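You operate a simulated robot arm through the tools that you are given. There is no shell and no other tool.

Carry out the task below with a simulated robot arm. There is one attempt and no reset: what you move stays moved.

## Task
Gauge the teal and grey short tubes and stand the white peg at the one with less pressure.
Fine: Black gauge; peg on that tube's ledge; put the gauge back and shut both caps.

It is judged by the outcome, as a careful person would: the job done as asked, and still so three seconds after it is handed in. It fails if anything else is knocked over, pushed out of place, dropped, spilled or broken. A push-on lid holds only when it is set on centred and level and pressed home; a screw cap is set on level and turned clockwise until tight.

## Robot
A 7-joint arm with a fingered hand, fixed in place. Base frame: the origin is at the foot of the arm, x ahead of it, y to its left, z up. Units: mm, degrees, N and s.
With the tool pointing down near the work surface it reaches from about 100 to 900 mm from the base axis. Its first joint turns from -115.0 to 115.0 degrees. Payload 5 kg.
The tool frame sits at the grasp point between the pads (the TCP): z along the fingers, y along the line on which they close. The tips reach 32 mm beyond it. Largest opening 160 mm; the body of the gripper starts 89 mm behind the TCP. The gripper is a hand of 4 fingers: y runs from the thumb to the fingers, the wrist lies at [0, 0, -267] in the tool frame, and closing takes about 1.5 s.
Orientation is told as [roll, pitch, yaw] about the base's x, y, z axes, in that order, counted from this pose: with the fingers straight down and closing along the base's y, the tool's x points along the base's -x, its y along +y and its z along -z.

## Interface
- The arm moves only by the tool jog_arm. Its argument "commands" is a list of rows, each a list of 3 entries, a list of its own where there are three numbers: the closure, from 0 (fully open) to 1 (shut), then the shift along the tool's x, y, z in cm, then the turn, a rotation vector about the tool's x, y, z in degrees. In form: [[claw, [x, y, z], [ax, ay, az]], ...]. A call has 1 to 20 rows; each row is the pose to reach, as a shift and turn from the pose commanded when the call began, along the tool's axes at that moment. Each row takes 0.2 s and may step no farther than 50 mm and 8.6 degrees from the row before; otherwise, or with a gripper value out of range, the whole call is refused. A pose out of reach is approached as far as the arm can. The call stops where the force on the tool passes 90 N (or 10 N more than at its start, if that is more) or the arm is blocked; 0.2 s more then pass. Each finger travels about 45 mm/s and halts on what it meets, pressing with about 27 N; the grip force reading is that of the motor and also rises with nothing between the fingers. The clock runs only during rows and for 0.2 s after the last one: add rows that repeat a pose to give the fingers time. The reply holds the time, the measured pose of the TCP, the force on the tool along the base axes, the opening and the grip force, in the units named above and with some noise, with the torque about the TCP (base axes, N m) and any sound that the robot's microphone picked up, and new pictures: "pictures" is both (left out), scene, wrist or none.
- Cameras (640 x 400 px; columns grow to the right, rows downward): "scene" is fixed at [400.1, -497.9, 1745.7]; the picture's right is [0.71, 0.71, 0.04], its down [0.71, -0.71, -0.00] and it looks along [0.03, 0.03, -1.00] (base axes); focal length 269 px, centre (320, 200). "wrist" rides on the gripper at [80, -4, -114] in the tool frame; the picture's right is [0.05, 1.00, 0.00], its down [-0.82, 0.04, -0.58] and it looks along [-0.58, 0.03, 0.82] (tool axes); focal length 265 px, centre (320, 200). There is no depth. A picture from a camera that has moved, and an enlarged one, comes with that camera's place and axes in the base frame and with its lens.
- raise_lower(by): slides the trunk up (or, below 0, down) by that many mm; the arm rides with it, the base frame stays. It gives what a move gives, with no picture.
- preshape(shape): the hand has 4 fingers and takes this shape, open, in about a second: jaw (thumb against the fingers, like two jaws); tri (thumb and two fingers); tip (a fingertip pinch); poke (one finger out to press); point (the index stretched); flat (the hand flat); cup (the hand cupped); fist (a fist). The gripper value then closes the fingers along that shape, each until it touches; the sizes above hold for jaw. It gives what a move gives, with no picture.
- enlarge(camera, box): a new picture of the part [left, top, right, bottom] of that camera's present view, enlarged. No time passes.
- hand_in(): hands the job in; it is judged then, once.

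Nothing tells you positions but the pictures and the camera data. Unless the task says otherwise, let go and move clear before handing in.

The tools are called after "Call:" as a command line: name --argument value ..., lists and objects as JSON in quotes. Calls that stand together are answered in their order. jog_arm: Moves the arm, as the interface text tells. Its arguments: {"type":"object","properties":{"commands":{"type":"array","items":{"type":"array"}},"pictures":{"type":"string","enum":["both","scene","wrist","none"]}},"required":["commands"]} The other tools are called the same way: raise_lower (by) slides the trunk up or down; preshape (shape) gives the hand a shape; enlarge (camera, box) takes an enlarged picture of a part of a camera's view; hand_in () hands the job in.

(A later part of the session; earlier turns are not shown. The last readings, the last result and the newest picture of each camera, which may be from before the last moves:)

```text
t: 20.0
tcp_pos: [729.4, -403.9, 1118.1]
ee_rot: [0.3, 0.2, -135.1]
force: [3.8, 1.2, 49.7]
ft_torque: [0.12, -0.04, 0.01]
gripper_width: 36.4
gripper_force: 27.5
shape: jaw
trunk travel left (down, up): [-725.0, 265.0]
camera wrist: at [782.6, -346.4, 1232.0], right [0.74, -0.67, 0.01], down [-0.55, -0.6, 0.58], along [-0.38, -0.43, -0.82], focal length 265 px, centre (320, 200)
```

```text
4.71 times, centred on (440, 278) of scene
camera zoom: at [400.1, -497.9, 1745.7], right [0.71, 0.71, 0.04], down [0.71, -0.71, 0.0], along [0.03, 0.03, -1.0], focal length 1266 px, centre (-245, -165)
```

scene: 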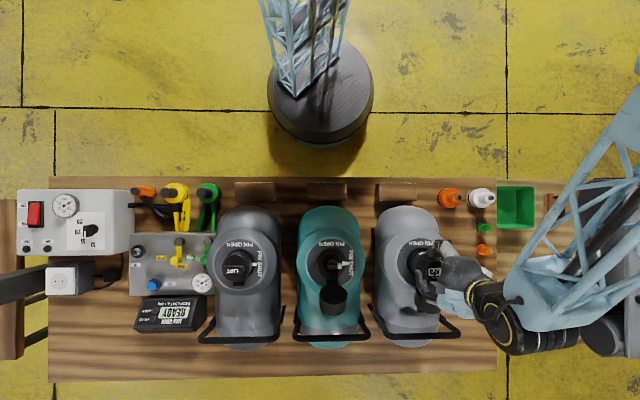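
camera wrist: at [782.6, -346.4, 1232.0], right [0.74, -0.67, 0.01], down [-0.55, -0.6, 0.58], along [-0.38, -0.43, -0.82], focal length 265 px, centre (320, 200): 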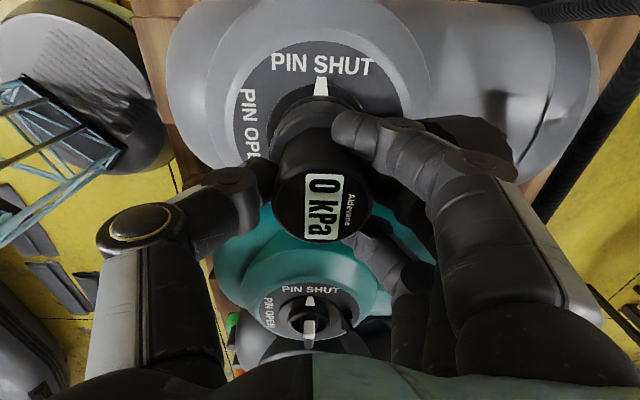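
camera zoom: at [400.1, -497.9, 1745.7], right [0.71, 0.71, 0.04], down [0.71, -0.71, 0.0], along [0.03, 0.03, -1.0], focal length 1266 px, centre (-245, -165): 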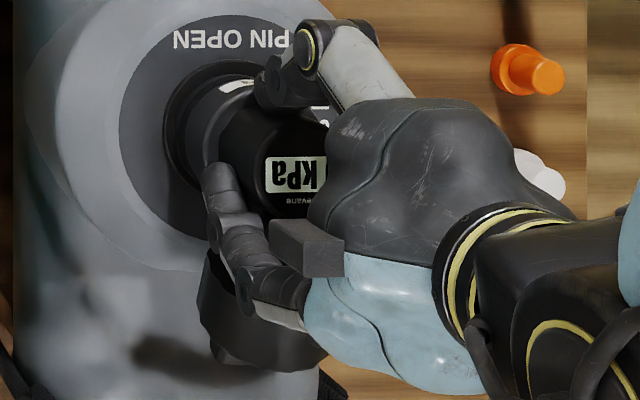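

At 50 N it still reads 0, so the gauge isn't seated yet; it may be slightly off-centre. I'll measure it in close-up.

Call:
enlarge --camera "wrist" --box '[260, 70, 380, 145]'

Call:
enlarge --camera "scene" --box '[415, 240, 465, 290]'

```text
5.33 times, centred on (320, 108) of wrist
camera zoom: at [782.6, -346.4, 1232.0], right [0.74, -0.67, 0.01], down [-0.55, -0.6, 0.58], along [-0.38, -0.43, -0.82], focal length 1416 px, centre (320, 693)
```

zoom: 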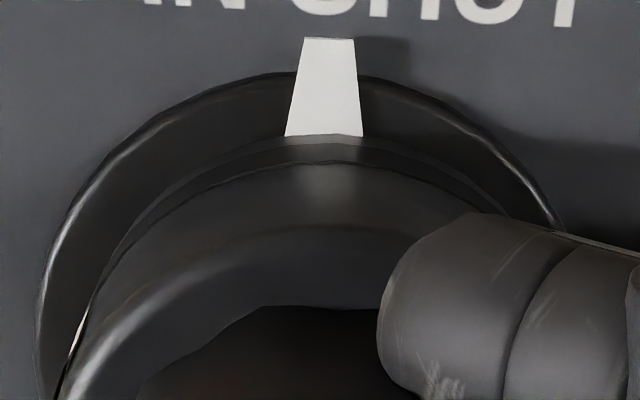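

```text
8.00 times, centred on (440, 265) of scene
camera zoom: at [400.1, -497.9, 1745.7], right [0.71, 0.71, 0.04], down [0.71, -0.71, 0.0], along [0.03, 0.03, -1.0], focal length 2152 px, centre (-640, -320)
```

zoom: 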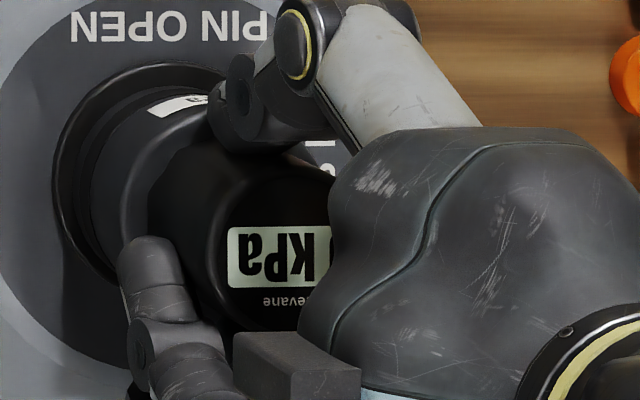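

The contact torque shows the load is centred, so the gauge is sitting over the valve and needs pressing home. I'll press a bit harder and hold.

Call:
jog_arm --commands '[[0.95, [0, 0, 0.15], [0, 0, 0]], [0.95, [0, 0, 0.3], [0, 0, 0]], [0.95, [0, 0, 0.3], [0, 0, 0]], [0.95, [0, 0, 0.3], [0, 0, 0]]]' --pictures "wrist"

Call:
enlarge --camera "wrist" --box '[240, 40, 400, 240]'

```text
t: 21.0
tcp_pos: [728.7, -404.4, 1114.9]
ee_rot: [0.5, 0.2, -135.1]
force: [5.9, -0.7, 58.7]
ft_torque: [0.02, -0.26, 0.01]
gripper_width: 37.1
gripper_force: 26.9
shape: jaw
trunk travel left (down, up): [-725.0, 265.0]
camera wrist: at [782.0, -345.9, 1229.8], right [0.74, -0.67, 0.01], down [-0.55, -0.6, 0.58], along [-0.38, -0.43, -0.82], focal length 265 px, centre (320, 200)
```

wrist: 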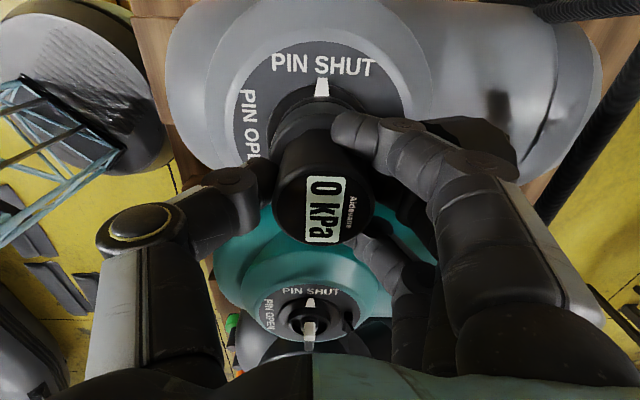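

```text
2.00 times, centred on (320, 140) of wrist
camera zoom: at [782.0, -345.9, 1229.8], right [0.74, -0.67, 0.01], down [-0.55, -0.6, 0.58], along [-0.38, -0.43, -0.82], focal length 531 px, centre (320, 320)
```

zoom: 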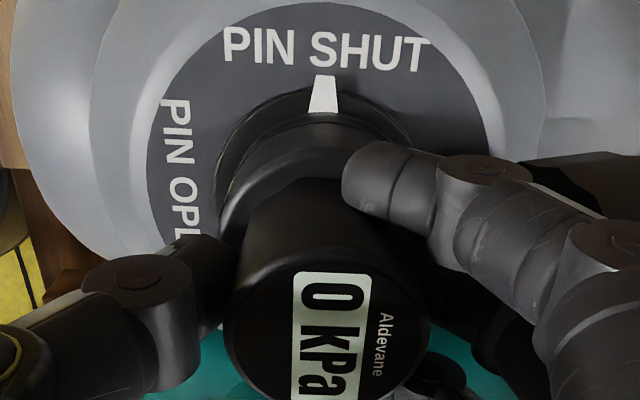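

Still 0. Let me try to read the label on the gauge's foot; it may say how it locks on.

Call:
enlarge --camera "scene" --box '[425, 245, 450, 265]'

Call:
enlarge --camera "scene" --box '[210, 235, 270, 290]'

Call:
enlarge --camera "wrist" --box '[260, 270, 370, 350]'

```text
16.00 times, centred on (438, 255) of scene
camera zoom: at [400.1, -497.9, 1745.7], right [0.71, 0.71, 0.04], down [0.71, -0.71, 0.0], along [0.03, 0.03, -1.0], focal length 4305 px, centre (-1560, -680)
```

zoom: 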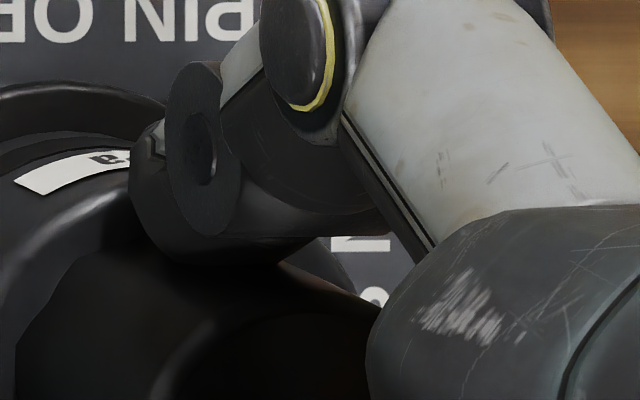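

```text
7.27 times, centred on (240, 262) of scene
camera zoom: at [400.1, -497.9, 1745.7], right [0.71, 0.71, 0.04], down [0.71, -0.71, 0.0], along [0.03, 0.03, -1.0], focal length 1957 px, centre (902, -254)
```

zoom: 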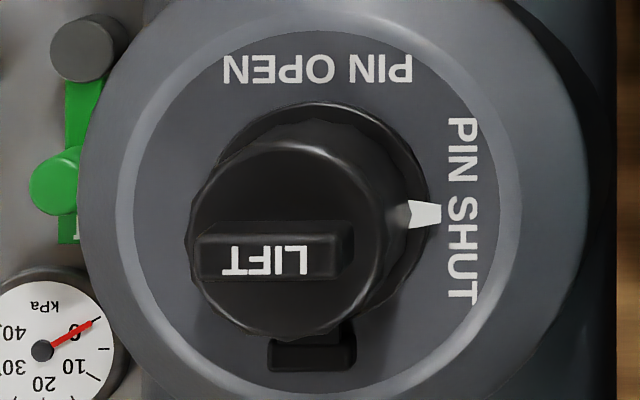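

```text
5.00 times, centred on (315, 310) of wrist
camera zoom: at [782.0, -345.9, 1229.8], right [0.74, -0.67, 0.01], down [-0.55, -0.6, 0.58], along [-0.38, -0.43, -0.82], focal length 1327 px, centre (345, -350)
```

zoom: 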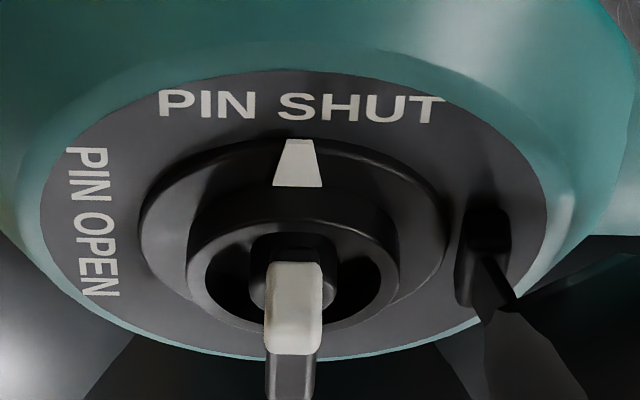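

The gauge slides in the grip rather than going down. Let me compare how the foot sits against the flange now.

Call:
enlarge --camera "wrist" --box '[260, 70, 380, 145]'

Call:
enlarge --camera "scene" --box '[415, 240, 465, 290]'

```text
5.33 times, centred on (320, 108) of wrist
camera zoom: at [782.0, -345.9, 1229.8], right [0.74, -0.67, 0.01], down [-0.55, -0.6, 0.58], along [-0.38, -0.43, -0.82], focal length 1416 px, centre (320, 693)
```

zoom: 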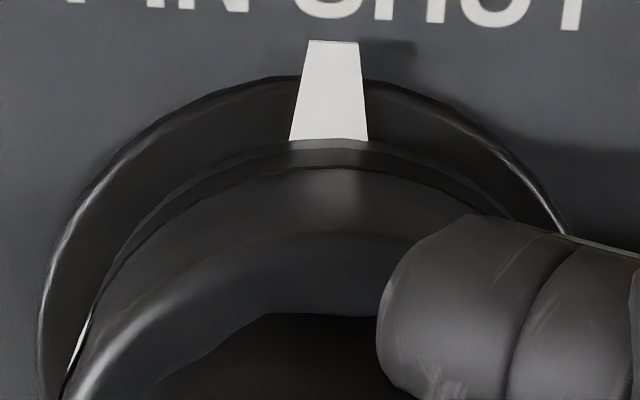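

```text
8.00 times, centred on (440, 265) of scene
camera zoom: at [400.1, -497.9, 1745.7], right [0.71, 0.71, 0.04], down [0.71, -0.71, 0.0], along [0.03, 0.03, -1.0], focal length 2152 px, centre (-640, -320)
```

zoom: 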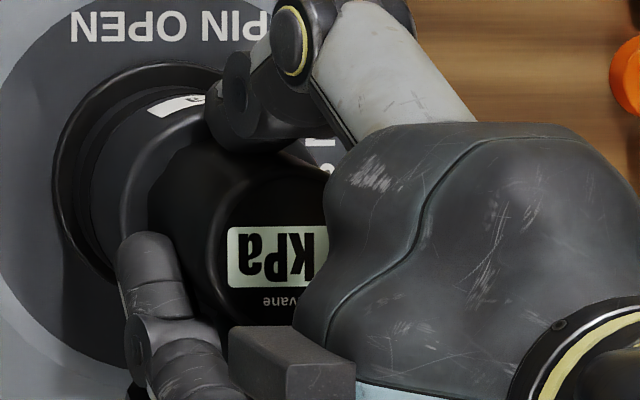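

The gauge rests level and centred on the valve rim but doesn't sink, so it probably locks with a clockwise twist (the safe direction, away from PIN OPEN). I'll ease the pressure and turn it clockwise a little.

Call:
jog_arm --commands '[[0.95, [0, 0, -0.3], [0, 0, 0]], [0.95, [0, 0, -0.3], [0, 0, 6]], [0.95, [0, 0, -0.3], [0, 0, 12]], [0.95, [0, 0, -0.3], [0, 0, 18]], [0.95, [0, 0, -0.3], [0, 0, 24]], [0.95, [0, 0, -0.3], [0, 0, 24]]]'

Call:
enlarge --camera "wrist" --box '[240, 40, 400, 240]'

Call:
enlarge --camera "scene" --box '[415, 240, 465, 290]'

```text
t: 22.4
tcp_pos: [727.9, -404.2, 1116.4]
ee_rot: [0.0, -0.1, -159.1]
force: [0.7, 0.8, 32.2]
ft_torque: [-0.09, -0.01, 0.41]
gripper_width: 36.2
gripper_force: 27.4
shape: jaw
trunk travel left (down, up): [-725.0, 265.0]
camera wrist: at [801.9, -373.5, 1229.3], right [0.41, -0.91, 0.0], down [-0.75, -0.33, 0.58], along [-0.53, -0.23, -0.82], focal length 265 px, centre (320, 200)
```

scene: 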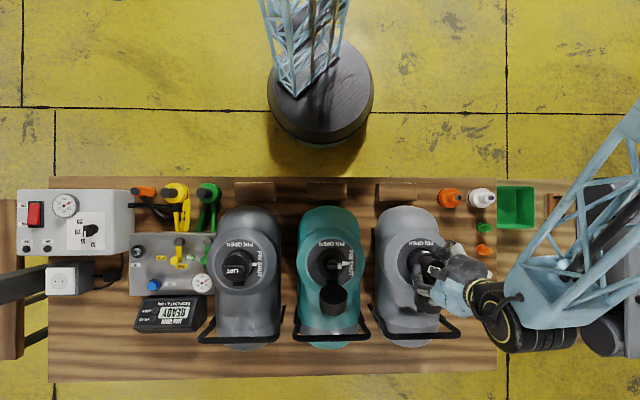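
wrist: 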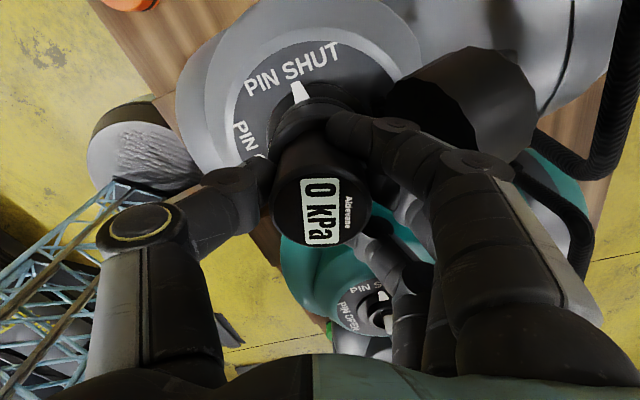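

```text
2.00 times, centred on (320, 140) of wrist
camera zoom: at [801.9, -373.5, 1229.3], right [0.41, -0.91, 0.0], down [-0.75, -0.33, 0.58], along [-0.53, -0.23, -0.82], focal length 531 px, centre (320, 320)
```

zoom: 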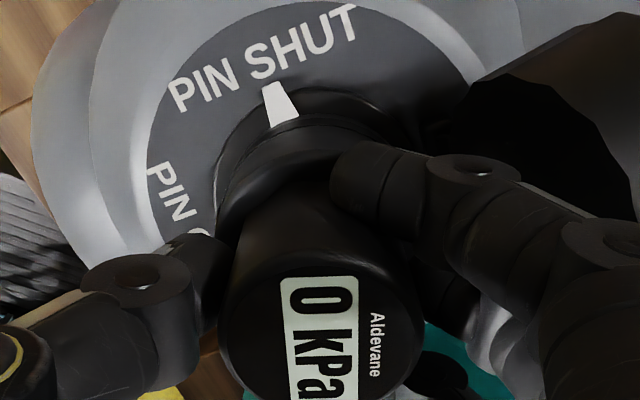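

```text
8.00 times, centred on (440, 265) of scene
camera zoom: at [400.1, -497.9, 1745.7], right [0.71, 0.71, 0.04], down [0.71, -0.71, 0.0], along [0.03, 0.03, -1.0], focal length 2152 px, centre (-640, -320)
```

zoom: 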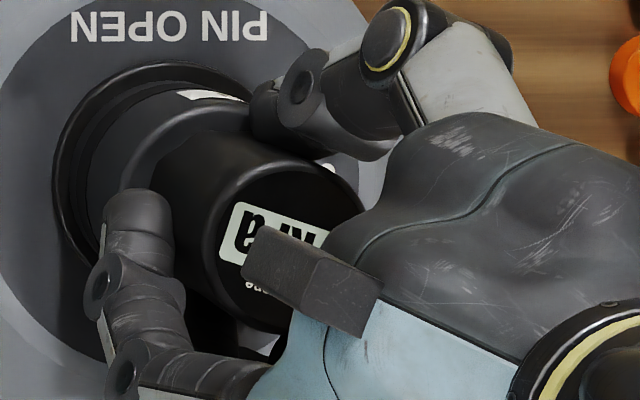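

The gauge turned with the hand against some friction, but it still reads 0. I'll keep turning clockwise.

Call:
jog_arm --commands '[[0.95, [0, 0, 0.1], [0, 0, 7]], [0.95, [0, 0, 0.1], [0, 0, 14]], [0.95, [0, 0, 0.1], [0, 0, 21]], [0.95, [0, 0, 0.1], [0, 0, 28]], [0.95, [0, 0, 0.1], [0, 0, 35]], [0.95, [0, 0, 0.1], [0, 0, 42]], [0.95, [0, 0, 0.1], [0, 0, 42]]]'

Call:
enlarge --camera "wrist" --box '[240, 40, 400, 240]'

Call:
enlarge --camera "scene" --box '[415, 240, 465, 290]'

```text
t: 24.0
tcp_pos: [728.7, -405.5, 1113.9]
ee_rot: [0.1, 0.0, 158.8]
force: [7.9, -7.2, 32.0]
ft_torque: [-0.37, 0.01, 0.78]
gripper_width: 36.3
gripper_force: 26.8
shape: jaw
trunk travel left (down, up): [-725.0, 265.0]
camera wrist: at [806.2, -432.5, 1227.8], right [-0.31, -0.95, 0.0], down [-0.78, 0.25, 0.58], along [-0.55, 0.18, -0.82], focal length 265 px, centre (320, 200)
```

scene: 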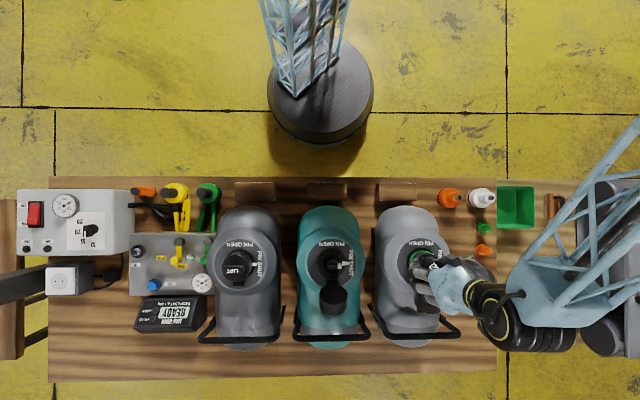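
wrist: 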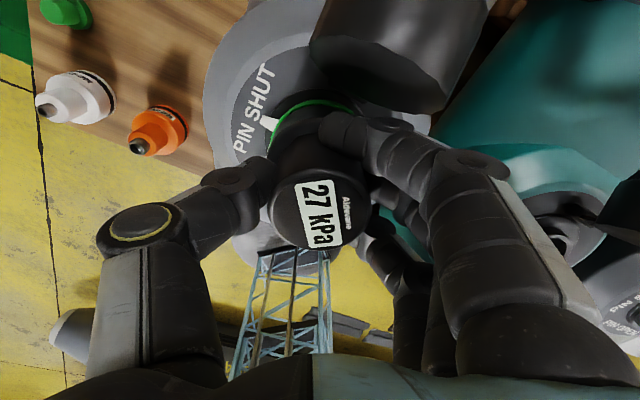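

```text
2.00 times, centred on (320, 140) of wrist
camera zoom: at [806.2, -432.5, 1227.8], right [-0.31, -0.95, 0.0], down [-0.78, 0.25, 0.58], along [-0.55, 0.18, -0.82], focal length 531 px, centre (320, 320)
```

zoom: 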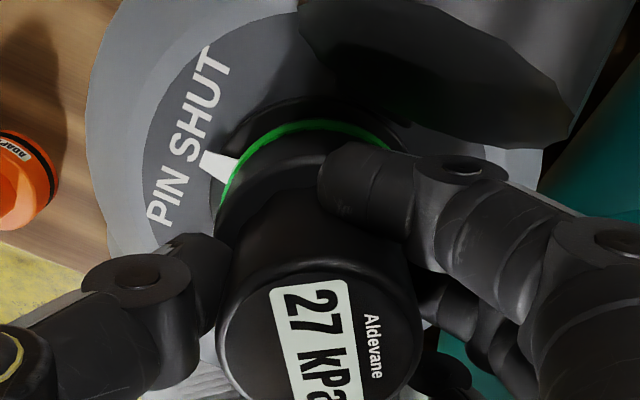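

```text
8.00 times, centred on (440, 265) of scene
camera zoom: at [400.1, -497.9, 1745.7], right [0.71, 0.71, 0.04], down [0.71, -0.71, 0.0], along [0.03, 0.03, -1.0], focal length 2152 px, centre (-640, -320)
```

zoom: 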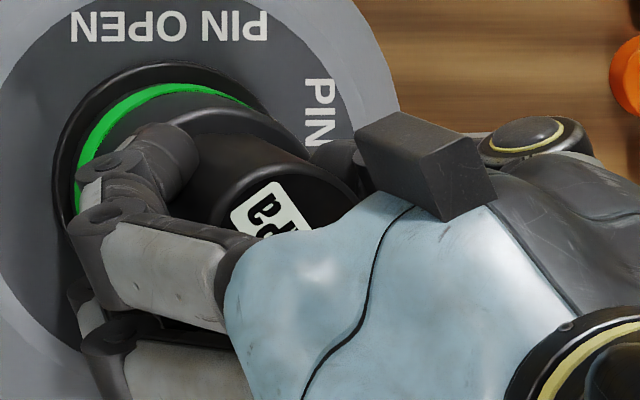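

The clockwise twist locked the gauge: a green ring is showing and it reads 27 kPa on the grey tube. I'll hold briefly to confirm the reading is steady.

Call:
jog_arm --commands '[[0.95, [0, 0, 0], [0, 0, -1]], [0.95, [0, 0, 0], [0, 0, -1]], [0.95, [0, 0, 0], [0, 0, -1]]]' --pictures "wrist"

Call:
enlarge --camera "wrist" --box '[260, 160, 380, 260]'

```text
t: 24.8
tcp_pos: [729.5, -405.6, 1113.8]
ee_rot: [0.0, 0.0, 160.1]
force: [7.7, -6.7, 29.2]
ft_torque: [-0.33, 0.04, 0.38]
gripper_width: 36.1
gripper_force: 26.9
shape: jaw
trunk travel left (down, up): [-725.0, 265.0]
camera wrist: at [806.6, -430.9, 1227.8], right [-0.29, -0.96, 0.0], down [-0.78, 0.24, 0.58], along [-0.55, 0.17, -0.82], focal length 265 px, centre (320, 200)
```

wrist: 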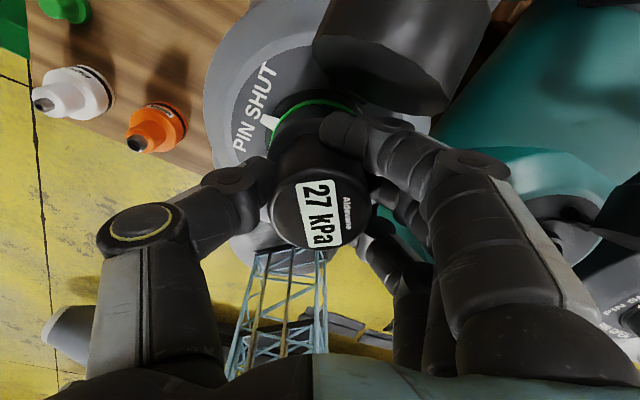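

```text
4.00 times, centred on (320, 210) of wrist
camera zoom: at [806.6, -430.9, 1227.8], right [-0.29, -0.96, 0.0], down [-0.78, 0.24, 0.58], along [-0.55, 0.17, -0.82], focal length 1062 px, centre (320, 160)
```

zoom: 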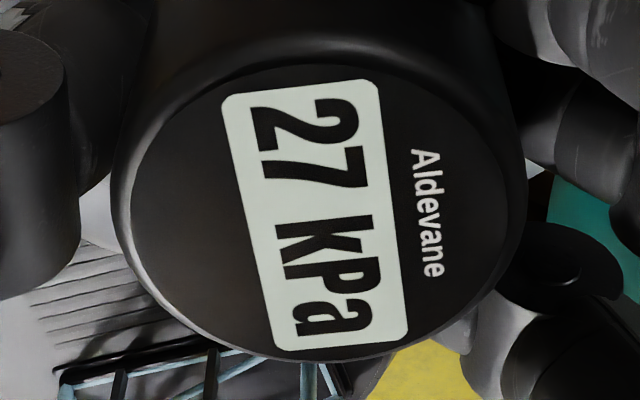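

The grey tube reads a steady 27 kPa. Now I'll turn the gauge back counter-clockwise to unlock, with light pressure.

Call:
jog_arm --commands '[[0.95, [0, 0, -0.15], [0, 0, -6]], [0.95, [0, 0, -0.15], [0, 0, -13]], [0.95, [0, 0, -0.15], [0, 0, -20]], [0.95, [0, 0, -0.15], [0, 0, -27]], [0.95, [0, 0, -0.15], [0, 0, -34]], [0.95, [0, 0, -0.15], [0, 0, -41]], [0.95, [0, 0, -0.15], [0, 0, -48]], [0.95, [0, 0, -0.15], [0, 0, -55]], [0.95, [0, 0, -0.15], [0, 0, -61]], [0.95, [0, 0, -0.15], [0, 0, -64]], [0.95, [0, 0, -0.15], [0, 0, -64]]]'

Call:
enlarge --camera "scene" --box '[415, 240, 465, 290]'

```text
t: 27.2
tcp_pos: [726.4, -405.9, 1113.3]
ee_rot: [-0.1, 0.0, -135.9]
force: [-15.8, -4.2, -2.5]
ft_torque: [0.14, -0.17, -0.3]
gripper_width: 33.3
gripper_force: 27.5
shape: jaw
trunk travel left (down, up): [-725.0, 265.0]
camera wrist: at [782.8, -349.6, 1227.9], right [0.73, -0.68, 0.0], down [-0.56, -0.6, 0.58], along [-0.4, -0.42, -0.82], focal length 265 px, centre (320, 200)
```

scene: 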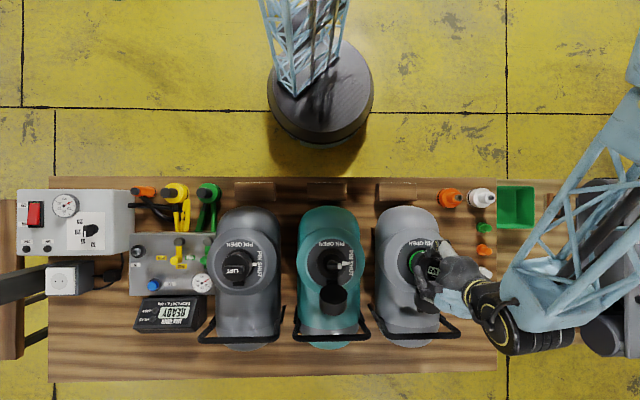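
wrist: 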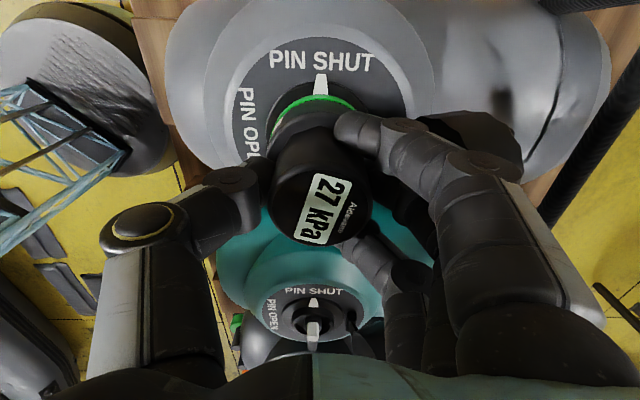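

```text
8.00 times, centred on (440, 265) of scene
camera zoom: at [400.1, -497.9, 1745.7], right [0.71, 0.71, 0.04], down [0.71, -0.71, 0.0], along [0.03, 0.03, -1.0], focal length 2152 px, centre (-640, -320)
```

zoom: 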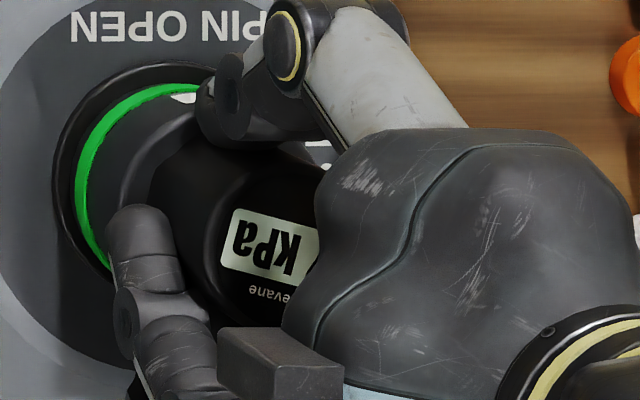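

The gauge is still locked and slipped a bit in the fingers while turning back. I'll continue counter-clockwise and relieve the side load.

Call:
jog_arm --commands '[[1, [-0.05, -0.05, 0], [0, 0, 0]], [1, [-0.1, -0.1, 0], [0, 0, -5]], [1, [-0.1, -0.1, 0], [0, 0, -10]], [1, [-0.1, -0.1, 0], [0, 0, -16]], [1, [-0.1, -0.1, 0], [0, 0, -22]], [1, [-0.1, -0.1, 0], [0, 0, -28]], [1, [-0.1, -0.1, 0], [0, 0, -28]]]'

Call:
enlarge --camera "scene" --box '[415, 240, 465, 290]'

```text
t: 28.8
tcp_pos: [729.0, -404.5, 1114.2]
ee_rot: [0.0, 0.1, -107.9]
force: [3.1, 1.2, 11.1]
ft_torque: [0.29, -0.53, -0.13]
gripper_width: 32.5
gripper_force: 27.1
shape: jaw
trunk travel left (down, up): [-725.0, 265.0]
camera wrist: at [749.8, -329.0, 1228.9], right [0.97, -0.26, 0.0], down [-0.21, -0.79, 0.58], along [-0.15, -0.56, -0.82], focal length 265 px, centre (320, 200)
```

scene: 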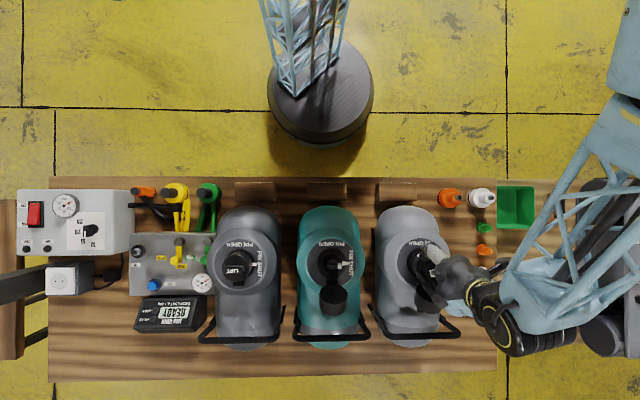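
wrist: 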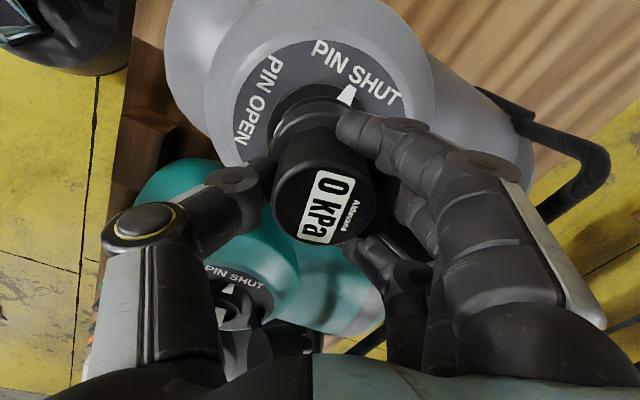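

```text
8.00 times, centred on (440, 265) of scene
camera zoom: at [400.1, -497.9, 1745.7], right [0.71, 0.71, 0.04], down [0.71, -0.71, 0.0], along [0.03, 0.03, -1.0], focal length 2152 px, centre (-640, -320)
```

zoom: 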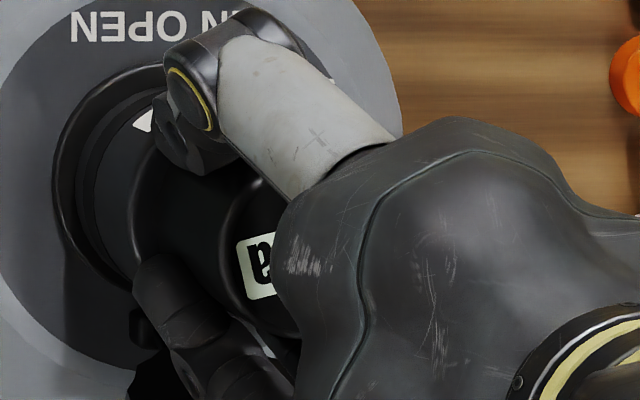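

The gauge is unlocked and reads 0 again. I'll lift it straight up and check that the valve is as before.

Call:
jog_arm --commands '[[1, [0, 0, -0.5], [0, 0, 0]], [1, [0, 0, -1.5], [0, 0, 0]], [1, [0, 0, -3], [0, 0, 0]], [1, [0, 0, -5], [0, 0, 0]], [1, [0, 0, -7], [0, 0, 0]], [1, [0, 0, -9], [0, 0, 0]], [1, [0, 0, -9], [0, 0, 0]]]'

Call:
enlarge --camera "scene" --box '[390, 235, 490, 320]'

Call:
enlarge --camera "wrist" --box '[240, 40, 400, 260]'

```text
t: 30.4
tcp_pos: [726.8, -406.1, 1203.8]
ee_rot: [0.1, -0.1, -108.0]
force: [1.3, 0.3, -1.0]
ft_torque: [0.0, 0.03, 0.0]
gripper_width: 32.4
gripper_force: 26.3
shape: jaw
trunk travel left (down, up): [-725.0, 265.0]
camera wrist: at [749.8, -330.4, 1317.6], right [0.97, -0.26, 0.0], down [-0.21, -0.79, 0.58], along [-0.15, -0.56, -0.82], focal length 265 px, centre (320, 200)
```

scene: 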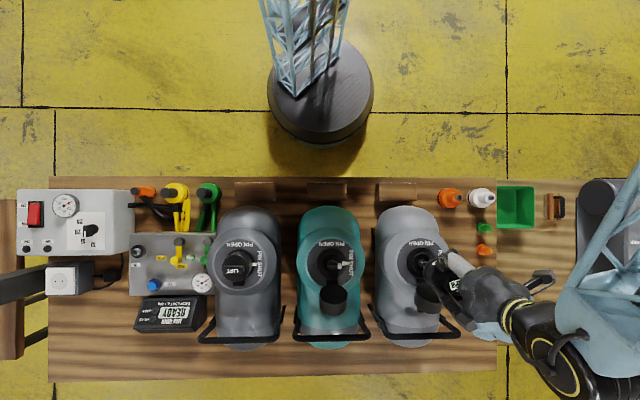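
wrist: 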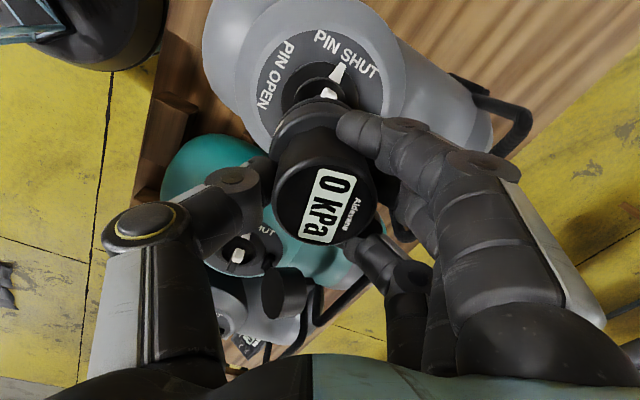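

```text
4.71 times, centred on (440, 278) of scene
camera zoom: at [400.1, -497.9, 1745.7], right [0.71, 0.71, 0.04], down [0.71, -0.71, 0.0], along [0.03, 0.03, -1.0], focal length 1266 px, centre (-245, -165)
```

zoom: 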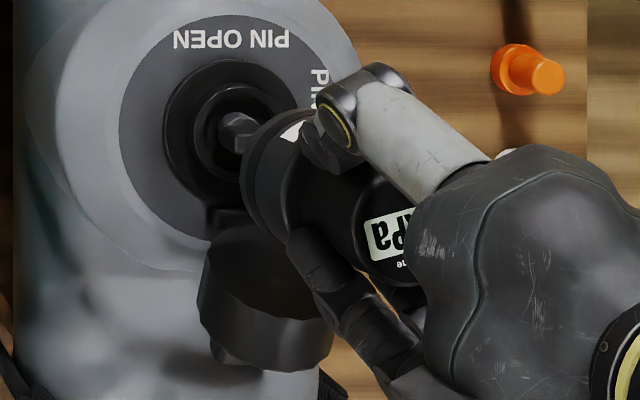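

```text
1.82 times, centred on (320, 150) of wrist
camera zoom: at [749.8, -330.4, 1317.6], right [0.97, -0.26, 0.0], down [-0.21, -0.79, 0.58], along [-0.15, -0.56, -0.82], focal length 483 px, centre (320, 291)
```

zoom: 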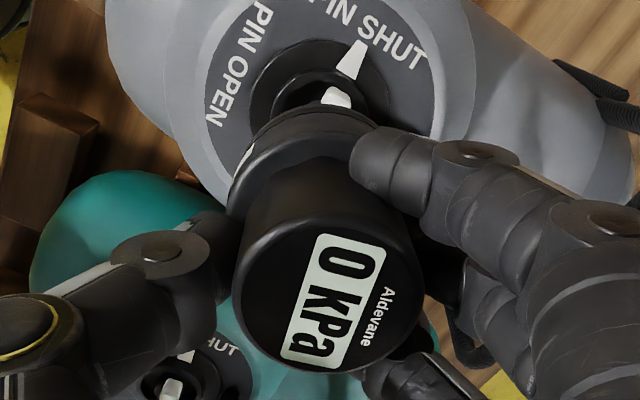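

The grey valve's pin is still at SHUT and the gauge is secure. I'll move on to the teal valve at about (561,-574) and restore the hand's angle.

Call:
jog_arm --commands '[[1, [-3.5, -1.77, 0], [0, 0, 4.5]], [1, [-7.0, -3.54, 0], [0, 0, 9]], [1, [-10.5, -5.3, 0], [0, 0, 13.5]], [1, [-14.0, -7.08, 0], [0, 0, 18]], [1, [-17.5, -8.85, 0], [0, 0, 22.5]], [1, [-21.07, -10.63, 0], [0, 0, 27]], [1, [-21.07, -10.63, 0], [0, 0, 27]]]'

Call:
enlarge --camera "scene" --box '[300, 230, 400, 320]'

Call:
enlarge --camera "wrist" --box '[220, 20, 420, 140]'

```text
t: 32.0
tcp_pos: [564.3, -573.3, 1202.1]
ee_rot: [0.0, 0.1, -134.9]
force: [-0.7, 0.2, -1.1]
ft_torque: [-0.05, 0.04, -0.02]
gripper_width: 32.3
gripper_force: 26.9
shape: jaw
trunk travel left (down, up): [-725.0, 265.0]
camera wrist: at [618.5, -516.0, 1317.1], right [0.74, -0.67, 0.0], down [-0.55, -0.61, 0.58], along [-0.39, -0.43, -0.82], focal length 265 px, centre (320, 200)
```

scene: 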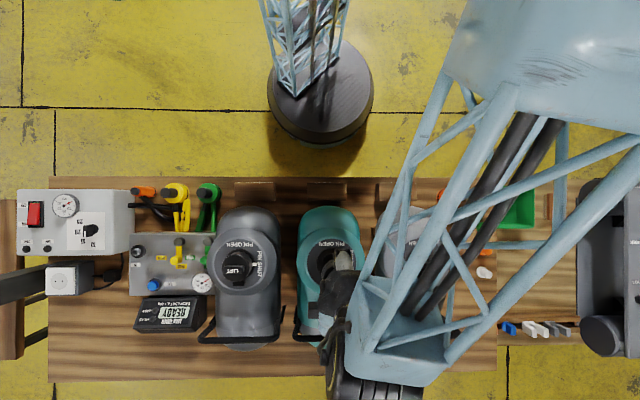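
wrist: 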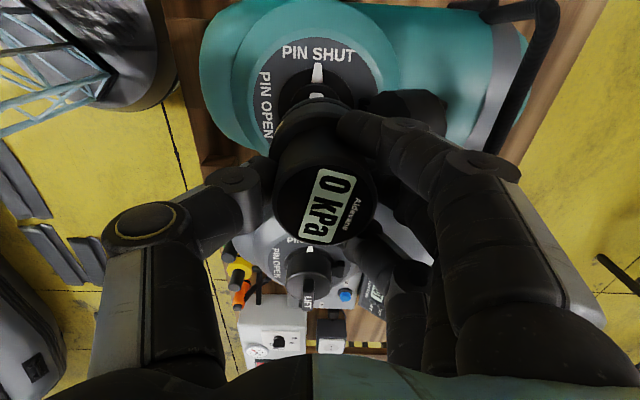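

```text
4.44 times, centred on (350, 275) of scene
camera zoom: at [400.1, -497.9, 1745.7], right [0.71, 0.71, 0.04], down [0.71, -0.71, 0.0], along [0.03, 0.03, -1.0], focal length 1196 px, centre (187, -133)
```

zoom: 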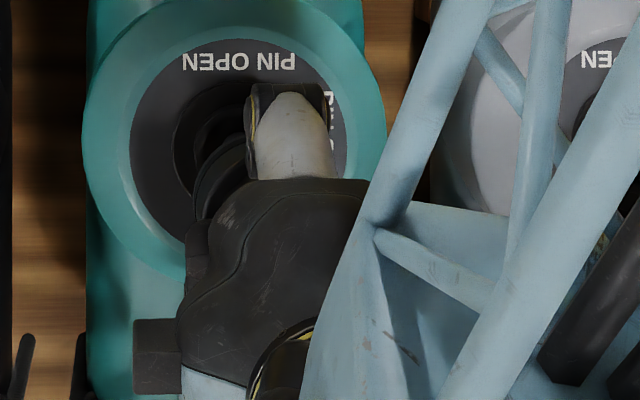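

```text
3.20 times, centred on (320, 80) of wrist
camera zoom: at [618.5, -516.0, 1317.1], right [0.74, -0.67, 0.0], down [-0.55, -0.61, 0.58], along [-0.39, -0.43, -0.82], focal length 849 px, centre (320, 584)
```

zoom: 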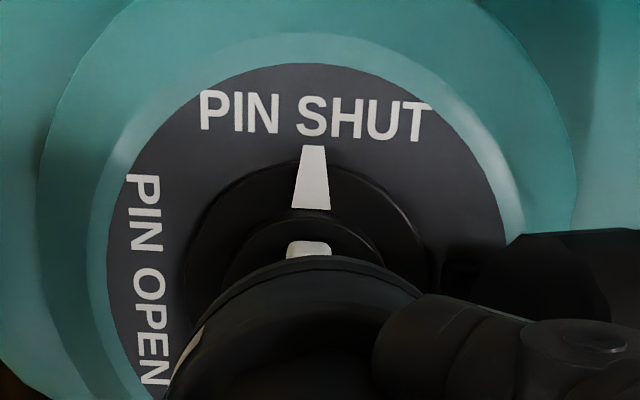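

The hand is over the teal valve, a few millimetres off. I'll correct by −2.5 mm and −3.5 mm and come down to just above the pin.

Call:
jog_arm --commands '[[1, [-0.25, -0.35, 1], [0, 0, 0]], [1, [-0.25, -0.35, 2.5], [0, 0, 0]], [1, [-0.25, -0.35, 4.5], [0, 0, 0]], [1, [-0.25, -0.35, 5.0], [0, 0, 0]], [1, [-0.25, -0.35, 5.0], [0, 0, 0]]]'

Call:
enlarge --camera "wrist" --box '[220, 20, 420, 140]'

Call:
enlarge --camera "scene" --box '[300, 230, 400, 320]'

```text
t: 33.2
tcp_pos: [556.3, -571.2, 1153.3]
ee_rot: [-0.1, 0.0, -135.0]
force: [0.1, -0.2, -1.0]
ft_torque: [-0.03, -0.02, -0.01]
gripper_width: 32.1
gripper_force: 27.4
shape: jaw
trunk travel left (down, up): [-725.0, 265.0]
camera wrist: at [611.9, -514.5, 1266.2], right [0.74, -0.67, 0.0], down [-0.55, -0.61, 0.58], along [-0.39, -0.43, -0.82], focal length 265 px, centre (320, 200)
```

scene: 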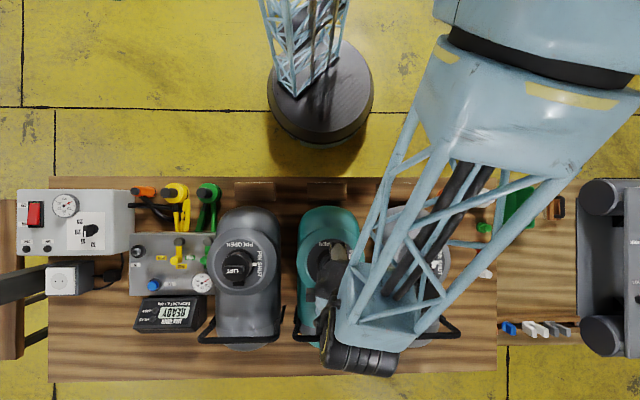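
wrist: 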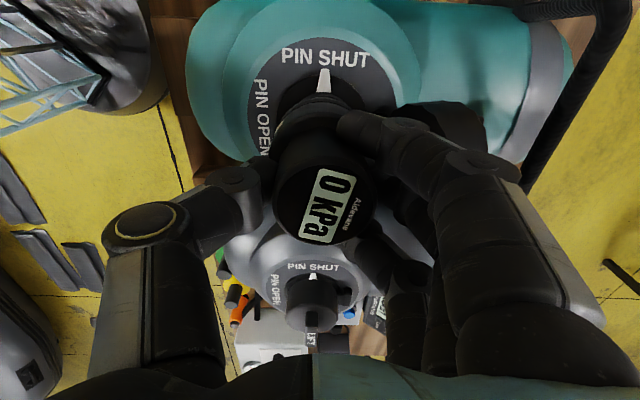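

```text
3.20 times, centred on (320, 80) of wrist
camera zoom: at [611.9, -514.5, 1266.2], right [0.74, -0.67, 0.0], down [-0.55, -0.61, 0.58], along [-0.39, -0.43, -0.82], focal length 849 px, centre (320, 584)
```

zoom: 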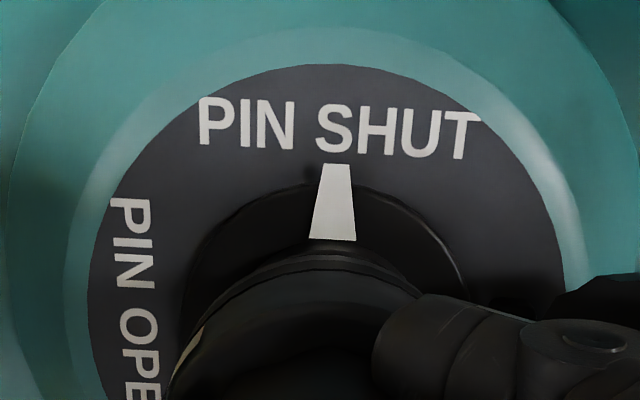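

```text
4.44 times, centred on (350, 275) of scene
camera zoom: at [400.1, -497.9, 1745.7], right [0.71, 0.71, 0.04], down [0.71, -0.71, 0.0], along [0.03, 0.03, -1.0], focal length 1196 px, centre (187, -133)
```

zoom: 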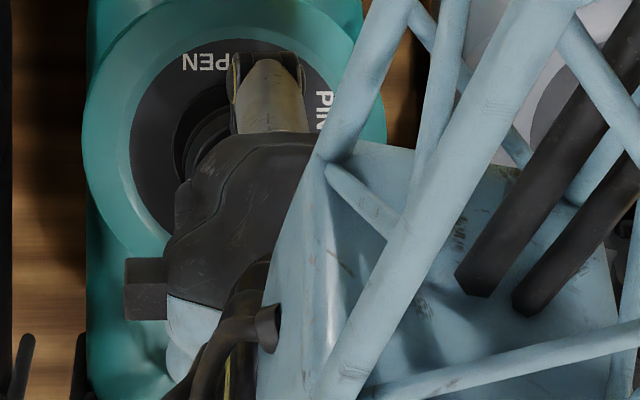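

Nearly concentric. I'll make a tiny correction and lower further.

Call:
jog_arm --commands '[[1, [-0.15, 0.15, 0.8], [0, 0, 0]], [1, [-0.15, 0.15, 1.6], [0, 0, 0]], [1, [-0.15, 0.15, 2.4], [0, 0, 0]], [1, [-0.15, 0.15, 2.4], [0, 0, 0]]]' --pictures "wrist"

Call:
enlarge --camera "wrist" --box '[250, 60, 390, 150]'

```text
t: 34.2
tcp_pos: [557.3, -574.0, 1129.3]
ee_rot: [0.1, 0.0, -135.1]
force: [0.4, -1.0, -1.6]
ft_torque: [0.01, -0.03, -0.02]
gripper_width: 32.1
gripper_force: 27.0
shape: jaw
trunk travel left (down, up): [-725.0, 265.0]
camera wrist: at [611.9, -517.1, 1243.3], right [0.74, -0.67, 0.0], down [-0.55, -0.61, 0.58], along [-0.39, -0.43, -0.82], focal length 265 px, centre (320, 200)
```

wrist: 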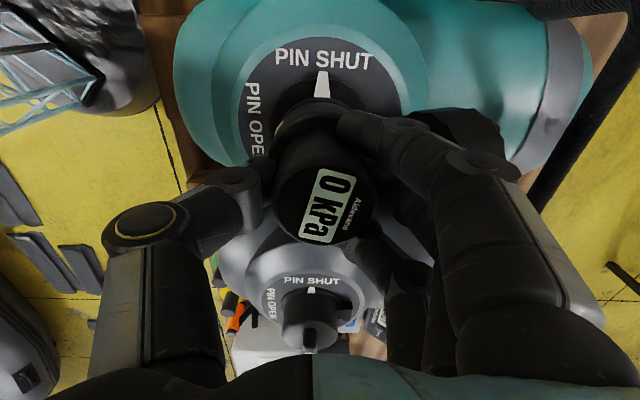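

```text
4.44 times, centred on (320, 105) of wrist
camera zoom: at [611.9, -517.1, 1243.3], right [0.74, -0.67, 0.0], down [-0.55, -0.61, 0.58], along [-0.39, -0.43, -0.82], focal length 1180 px, centre (320, 622)
```

zoom: 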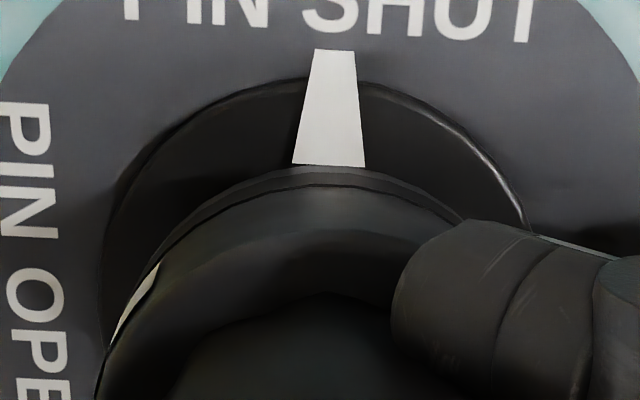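

It's centred in depth and about 2 mm off along the bench; I'll correct this and lower to contact.

Call:
jog_arm --commands '[[1, [0.2, 0, 0.4], [0, 0, 0]], [1, [0.2, 0, 0.8], [0, 0, 0]], [1, [0.2, 0, 1.2], [0, 0, 0]], [1, [0.2, 0, 1.5], [0, 0, 0]], [1, [0.2, 0, 1.5], [0, 0, 0]]]' --pictures "wrist"

Call:
enlarge --camera "wrist" --box '[250, 60, 390, 150]'

```text
t: 35.4
tcp_pos: [558.0, -571.9, 1114.9]
ee_rot: [0.1, 0.0, -135.0]
force: [0.8, 0.0, 5.3]
ft_torque: [0.05, -0.28, -0.02]
gripper_width: 32.3
gripper_force: 27.0
shape: jaw
trunk travel left (down, up): [-725.0, 265.0]
camera wrist: at [613.4, -515.4, 1229.6], right [0.74, -0.67, 0.0], down [-0.55, -0.61, 0.58], along [-0.39, -0.43, -0.82], focal length 265 px, centre (320, 200)
```

wrist: 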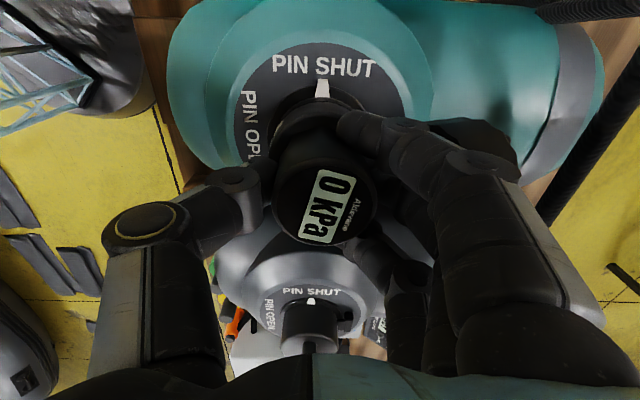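

```text
4.44 times, centred on (320, 105) of wrist
camera zoom: at [613.4, -515.4, 1229.6], right [0.74, -0.67, 0.0], down [-0.55, -0.61, 0.58], along [-0.39, -0.43, -0.82], focal length 1180 px, centre (320, 622)
```

zoom: 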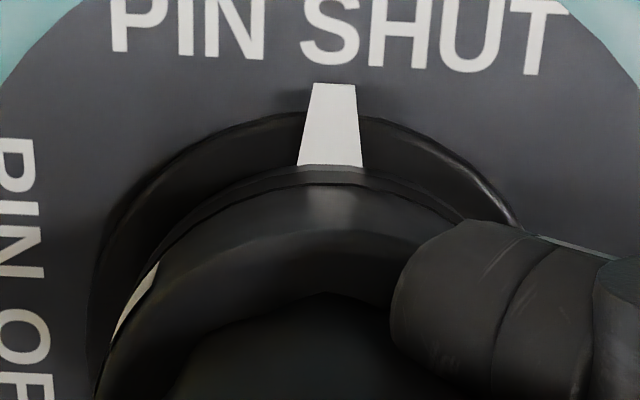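

First light contact. I'll nudge 1 mm and press to about 25–30 N as before.

Call:
jog_arm --commands '[[1, [0.1, 0, -0.1], [0, 0, 0]], [1, [0.1, 0, 0.2], [0, 0, 0]], [1, [0.1, 0, 0.5], [0, 0, 0]], [1, [0.1, 0, 0.5], [0, 0, 0]]]' --pictures "wrist"

Call:
enlarge --camera "wrist" --box '[250, 60, 390, 150]'

```text
t: 36.4
tcp_pos: [557.5, -573.7, 1113.6]
ee_rot: [0.3, 0.0, -135.1]
force: [-4.0, -8.0, 35.4]
ft_torque: [-0.03, -0.78, -0.15]
gripper_width: 33.3
gripper_force: 27.1
shape: jaw
trunk travel left (down, up): [-725.0, 265.0]
camera wrist: at [611.9, -515.1, 1227.5], right [0.74, -0.67, 0.0], down [-0.55, -0.6, 0.58], along [-0.38, -0.43, -0.82], focal length 265 px, centre (320, 200)
```

wrist: 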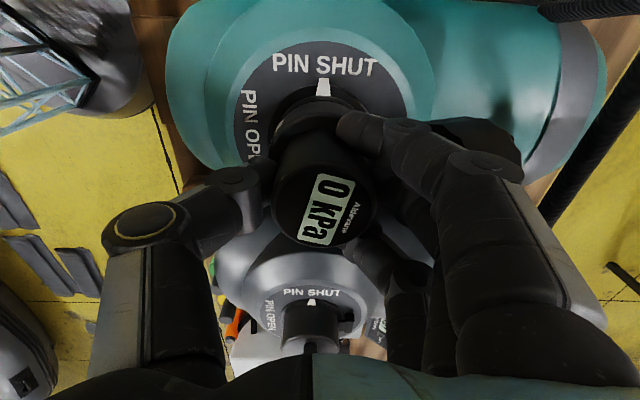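

```text
4.44 times, centred on (320, 105) of wrist
camera zoom: at [611.9, -515.1, 1227.5], right [0.74, -0.67, 0.0], down [-0.55, -0.6, 0.58], along [-0.38, -0.43, -0.82], focal length 1180 px, centre (320, 622)
```

zoom: 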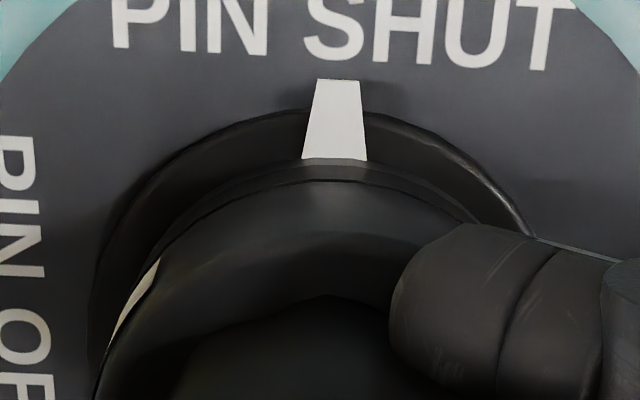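

The load is on the right-hand edge, so the gauge is slightly tilted in the fingers. I'll press a bit more to level it on the rim.

Call:
jog_arm --commands '[[1, [0.0, 0, 0.2], [0, 0, 0]], [1, [0.0, 0, 0.4], [0, 0, 0]], [1, [0.0, 0, 0.4], [0, 0, 0]]]' --pictures "wrist"

Call:
enlarge --camera "wrist" --box '[240, 60, 400, 260]'

```text
t: 37.2
tcp_pos: [555.9, -574.0, 1111.9]
ee_rot: [0.6, -0.1, -135.2]
force: [-6.3, -13.1, 63.0]
ft_torque: [-0.17, -1.07, -0.26]
gripper_width: 35.6
gripper_force: 27.0
shape: jaw
trunk travel left (down, up): [-725.0, 265.0]
camera wrist: at [611.0, -515.1, 1226.1], right [0.74, -0.67, 0.01], down [-0.55, -0.6, 0.58], along [-0.38, -0.43, -0.82], focal length 265 px, centre (320, 200)
```

wrist: 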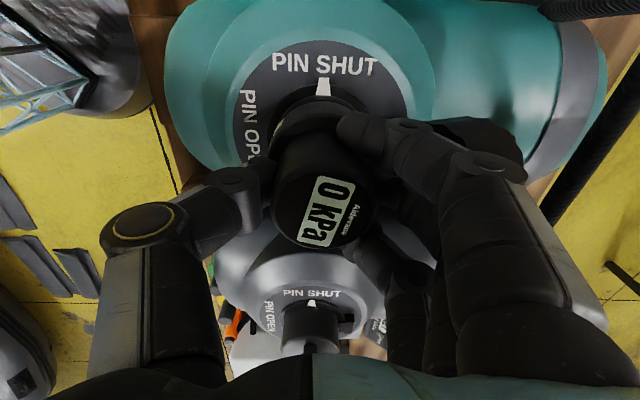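

```text
2.00 times, centred on (320, 160) of wrist
camera zoom: at [611.0, -515.1, 1226.1], right [0.74, -0.67, 0.01], down [-0.55, -0.6, 0.58], along [-0.38, -0.43, -0.82], focal length 531 px, centre (320, 280)
```

zoom: 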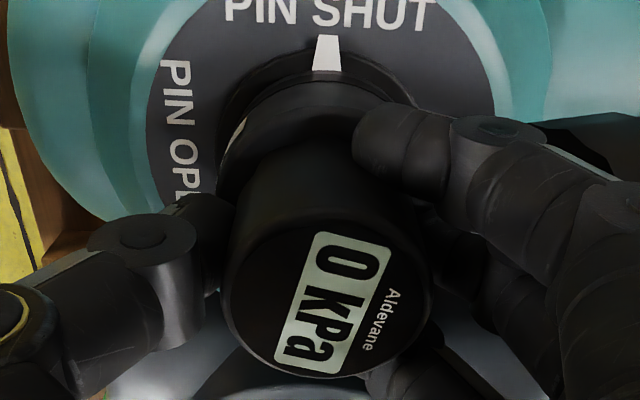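

The load is still a bit one-sided. I'll ease off and tip the hand by 1.5° to level the gauge on the rim.

Call:
jog_arm --commands '[[1, [0.0, 0, -0.3], [0, 0.5, 0]], [1, [-0.05, 0, -0.3], [0, 1.0, 0]], [1, [-0.1, 0, -0.3], [0, 1.5, 0]], [1, [-0.1, 0, -0.3], [0, 1.5, 0]]]' --pictures "wrist"

```text
t: 38.2
tcp_pos: [557.9, -570.6, 1112.1]
ee_rot: [0.3, 1.6, -135.1]
force: [-4.4, -8.4, 50.8]
ft_torque: [-0.46, -0.65, -0.3]
gripper_width: 35.5
gripper_force: 27.2
shape: jaw
trunk travel left (down, up): [-725.0, 265.0]
camera wrist: at [609.3, -516.2, 1228.1], right [0.74, -0.67, 0.01], down [-0.56, -0.62, 0.56], along [-0.37, -0.42, -0.83], focal length 265 px, centre (320, 200)
```

wrist: 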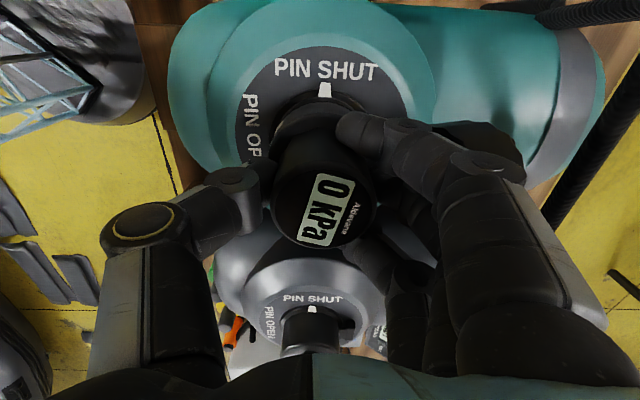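

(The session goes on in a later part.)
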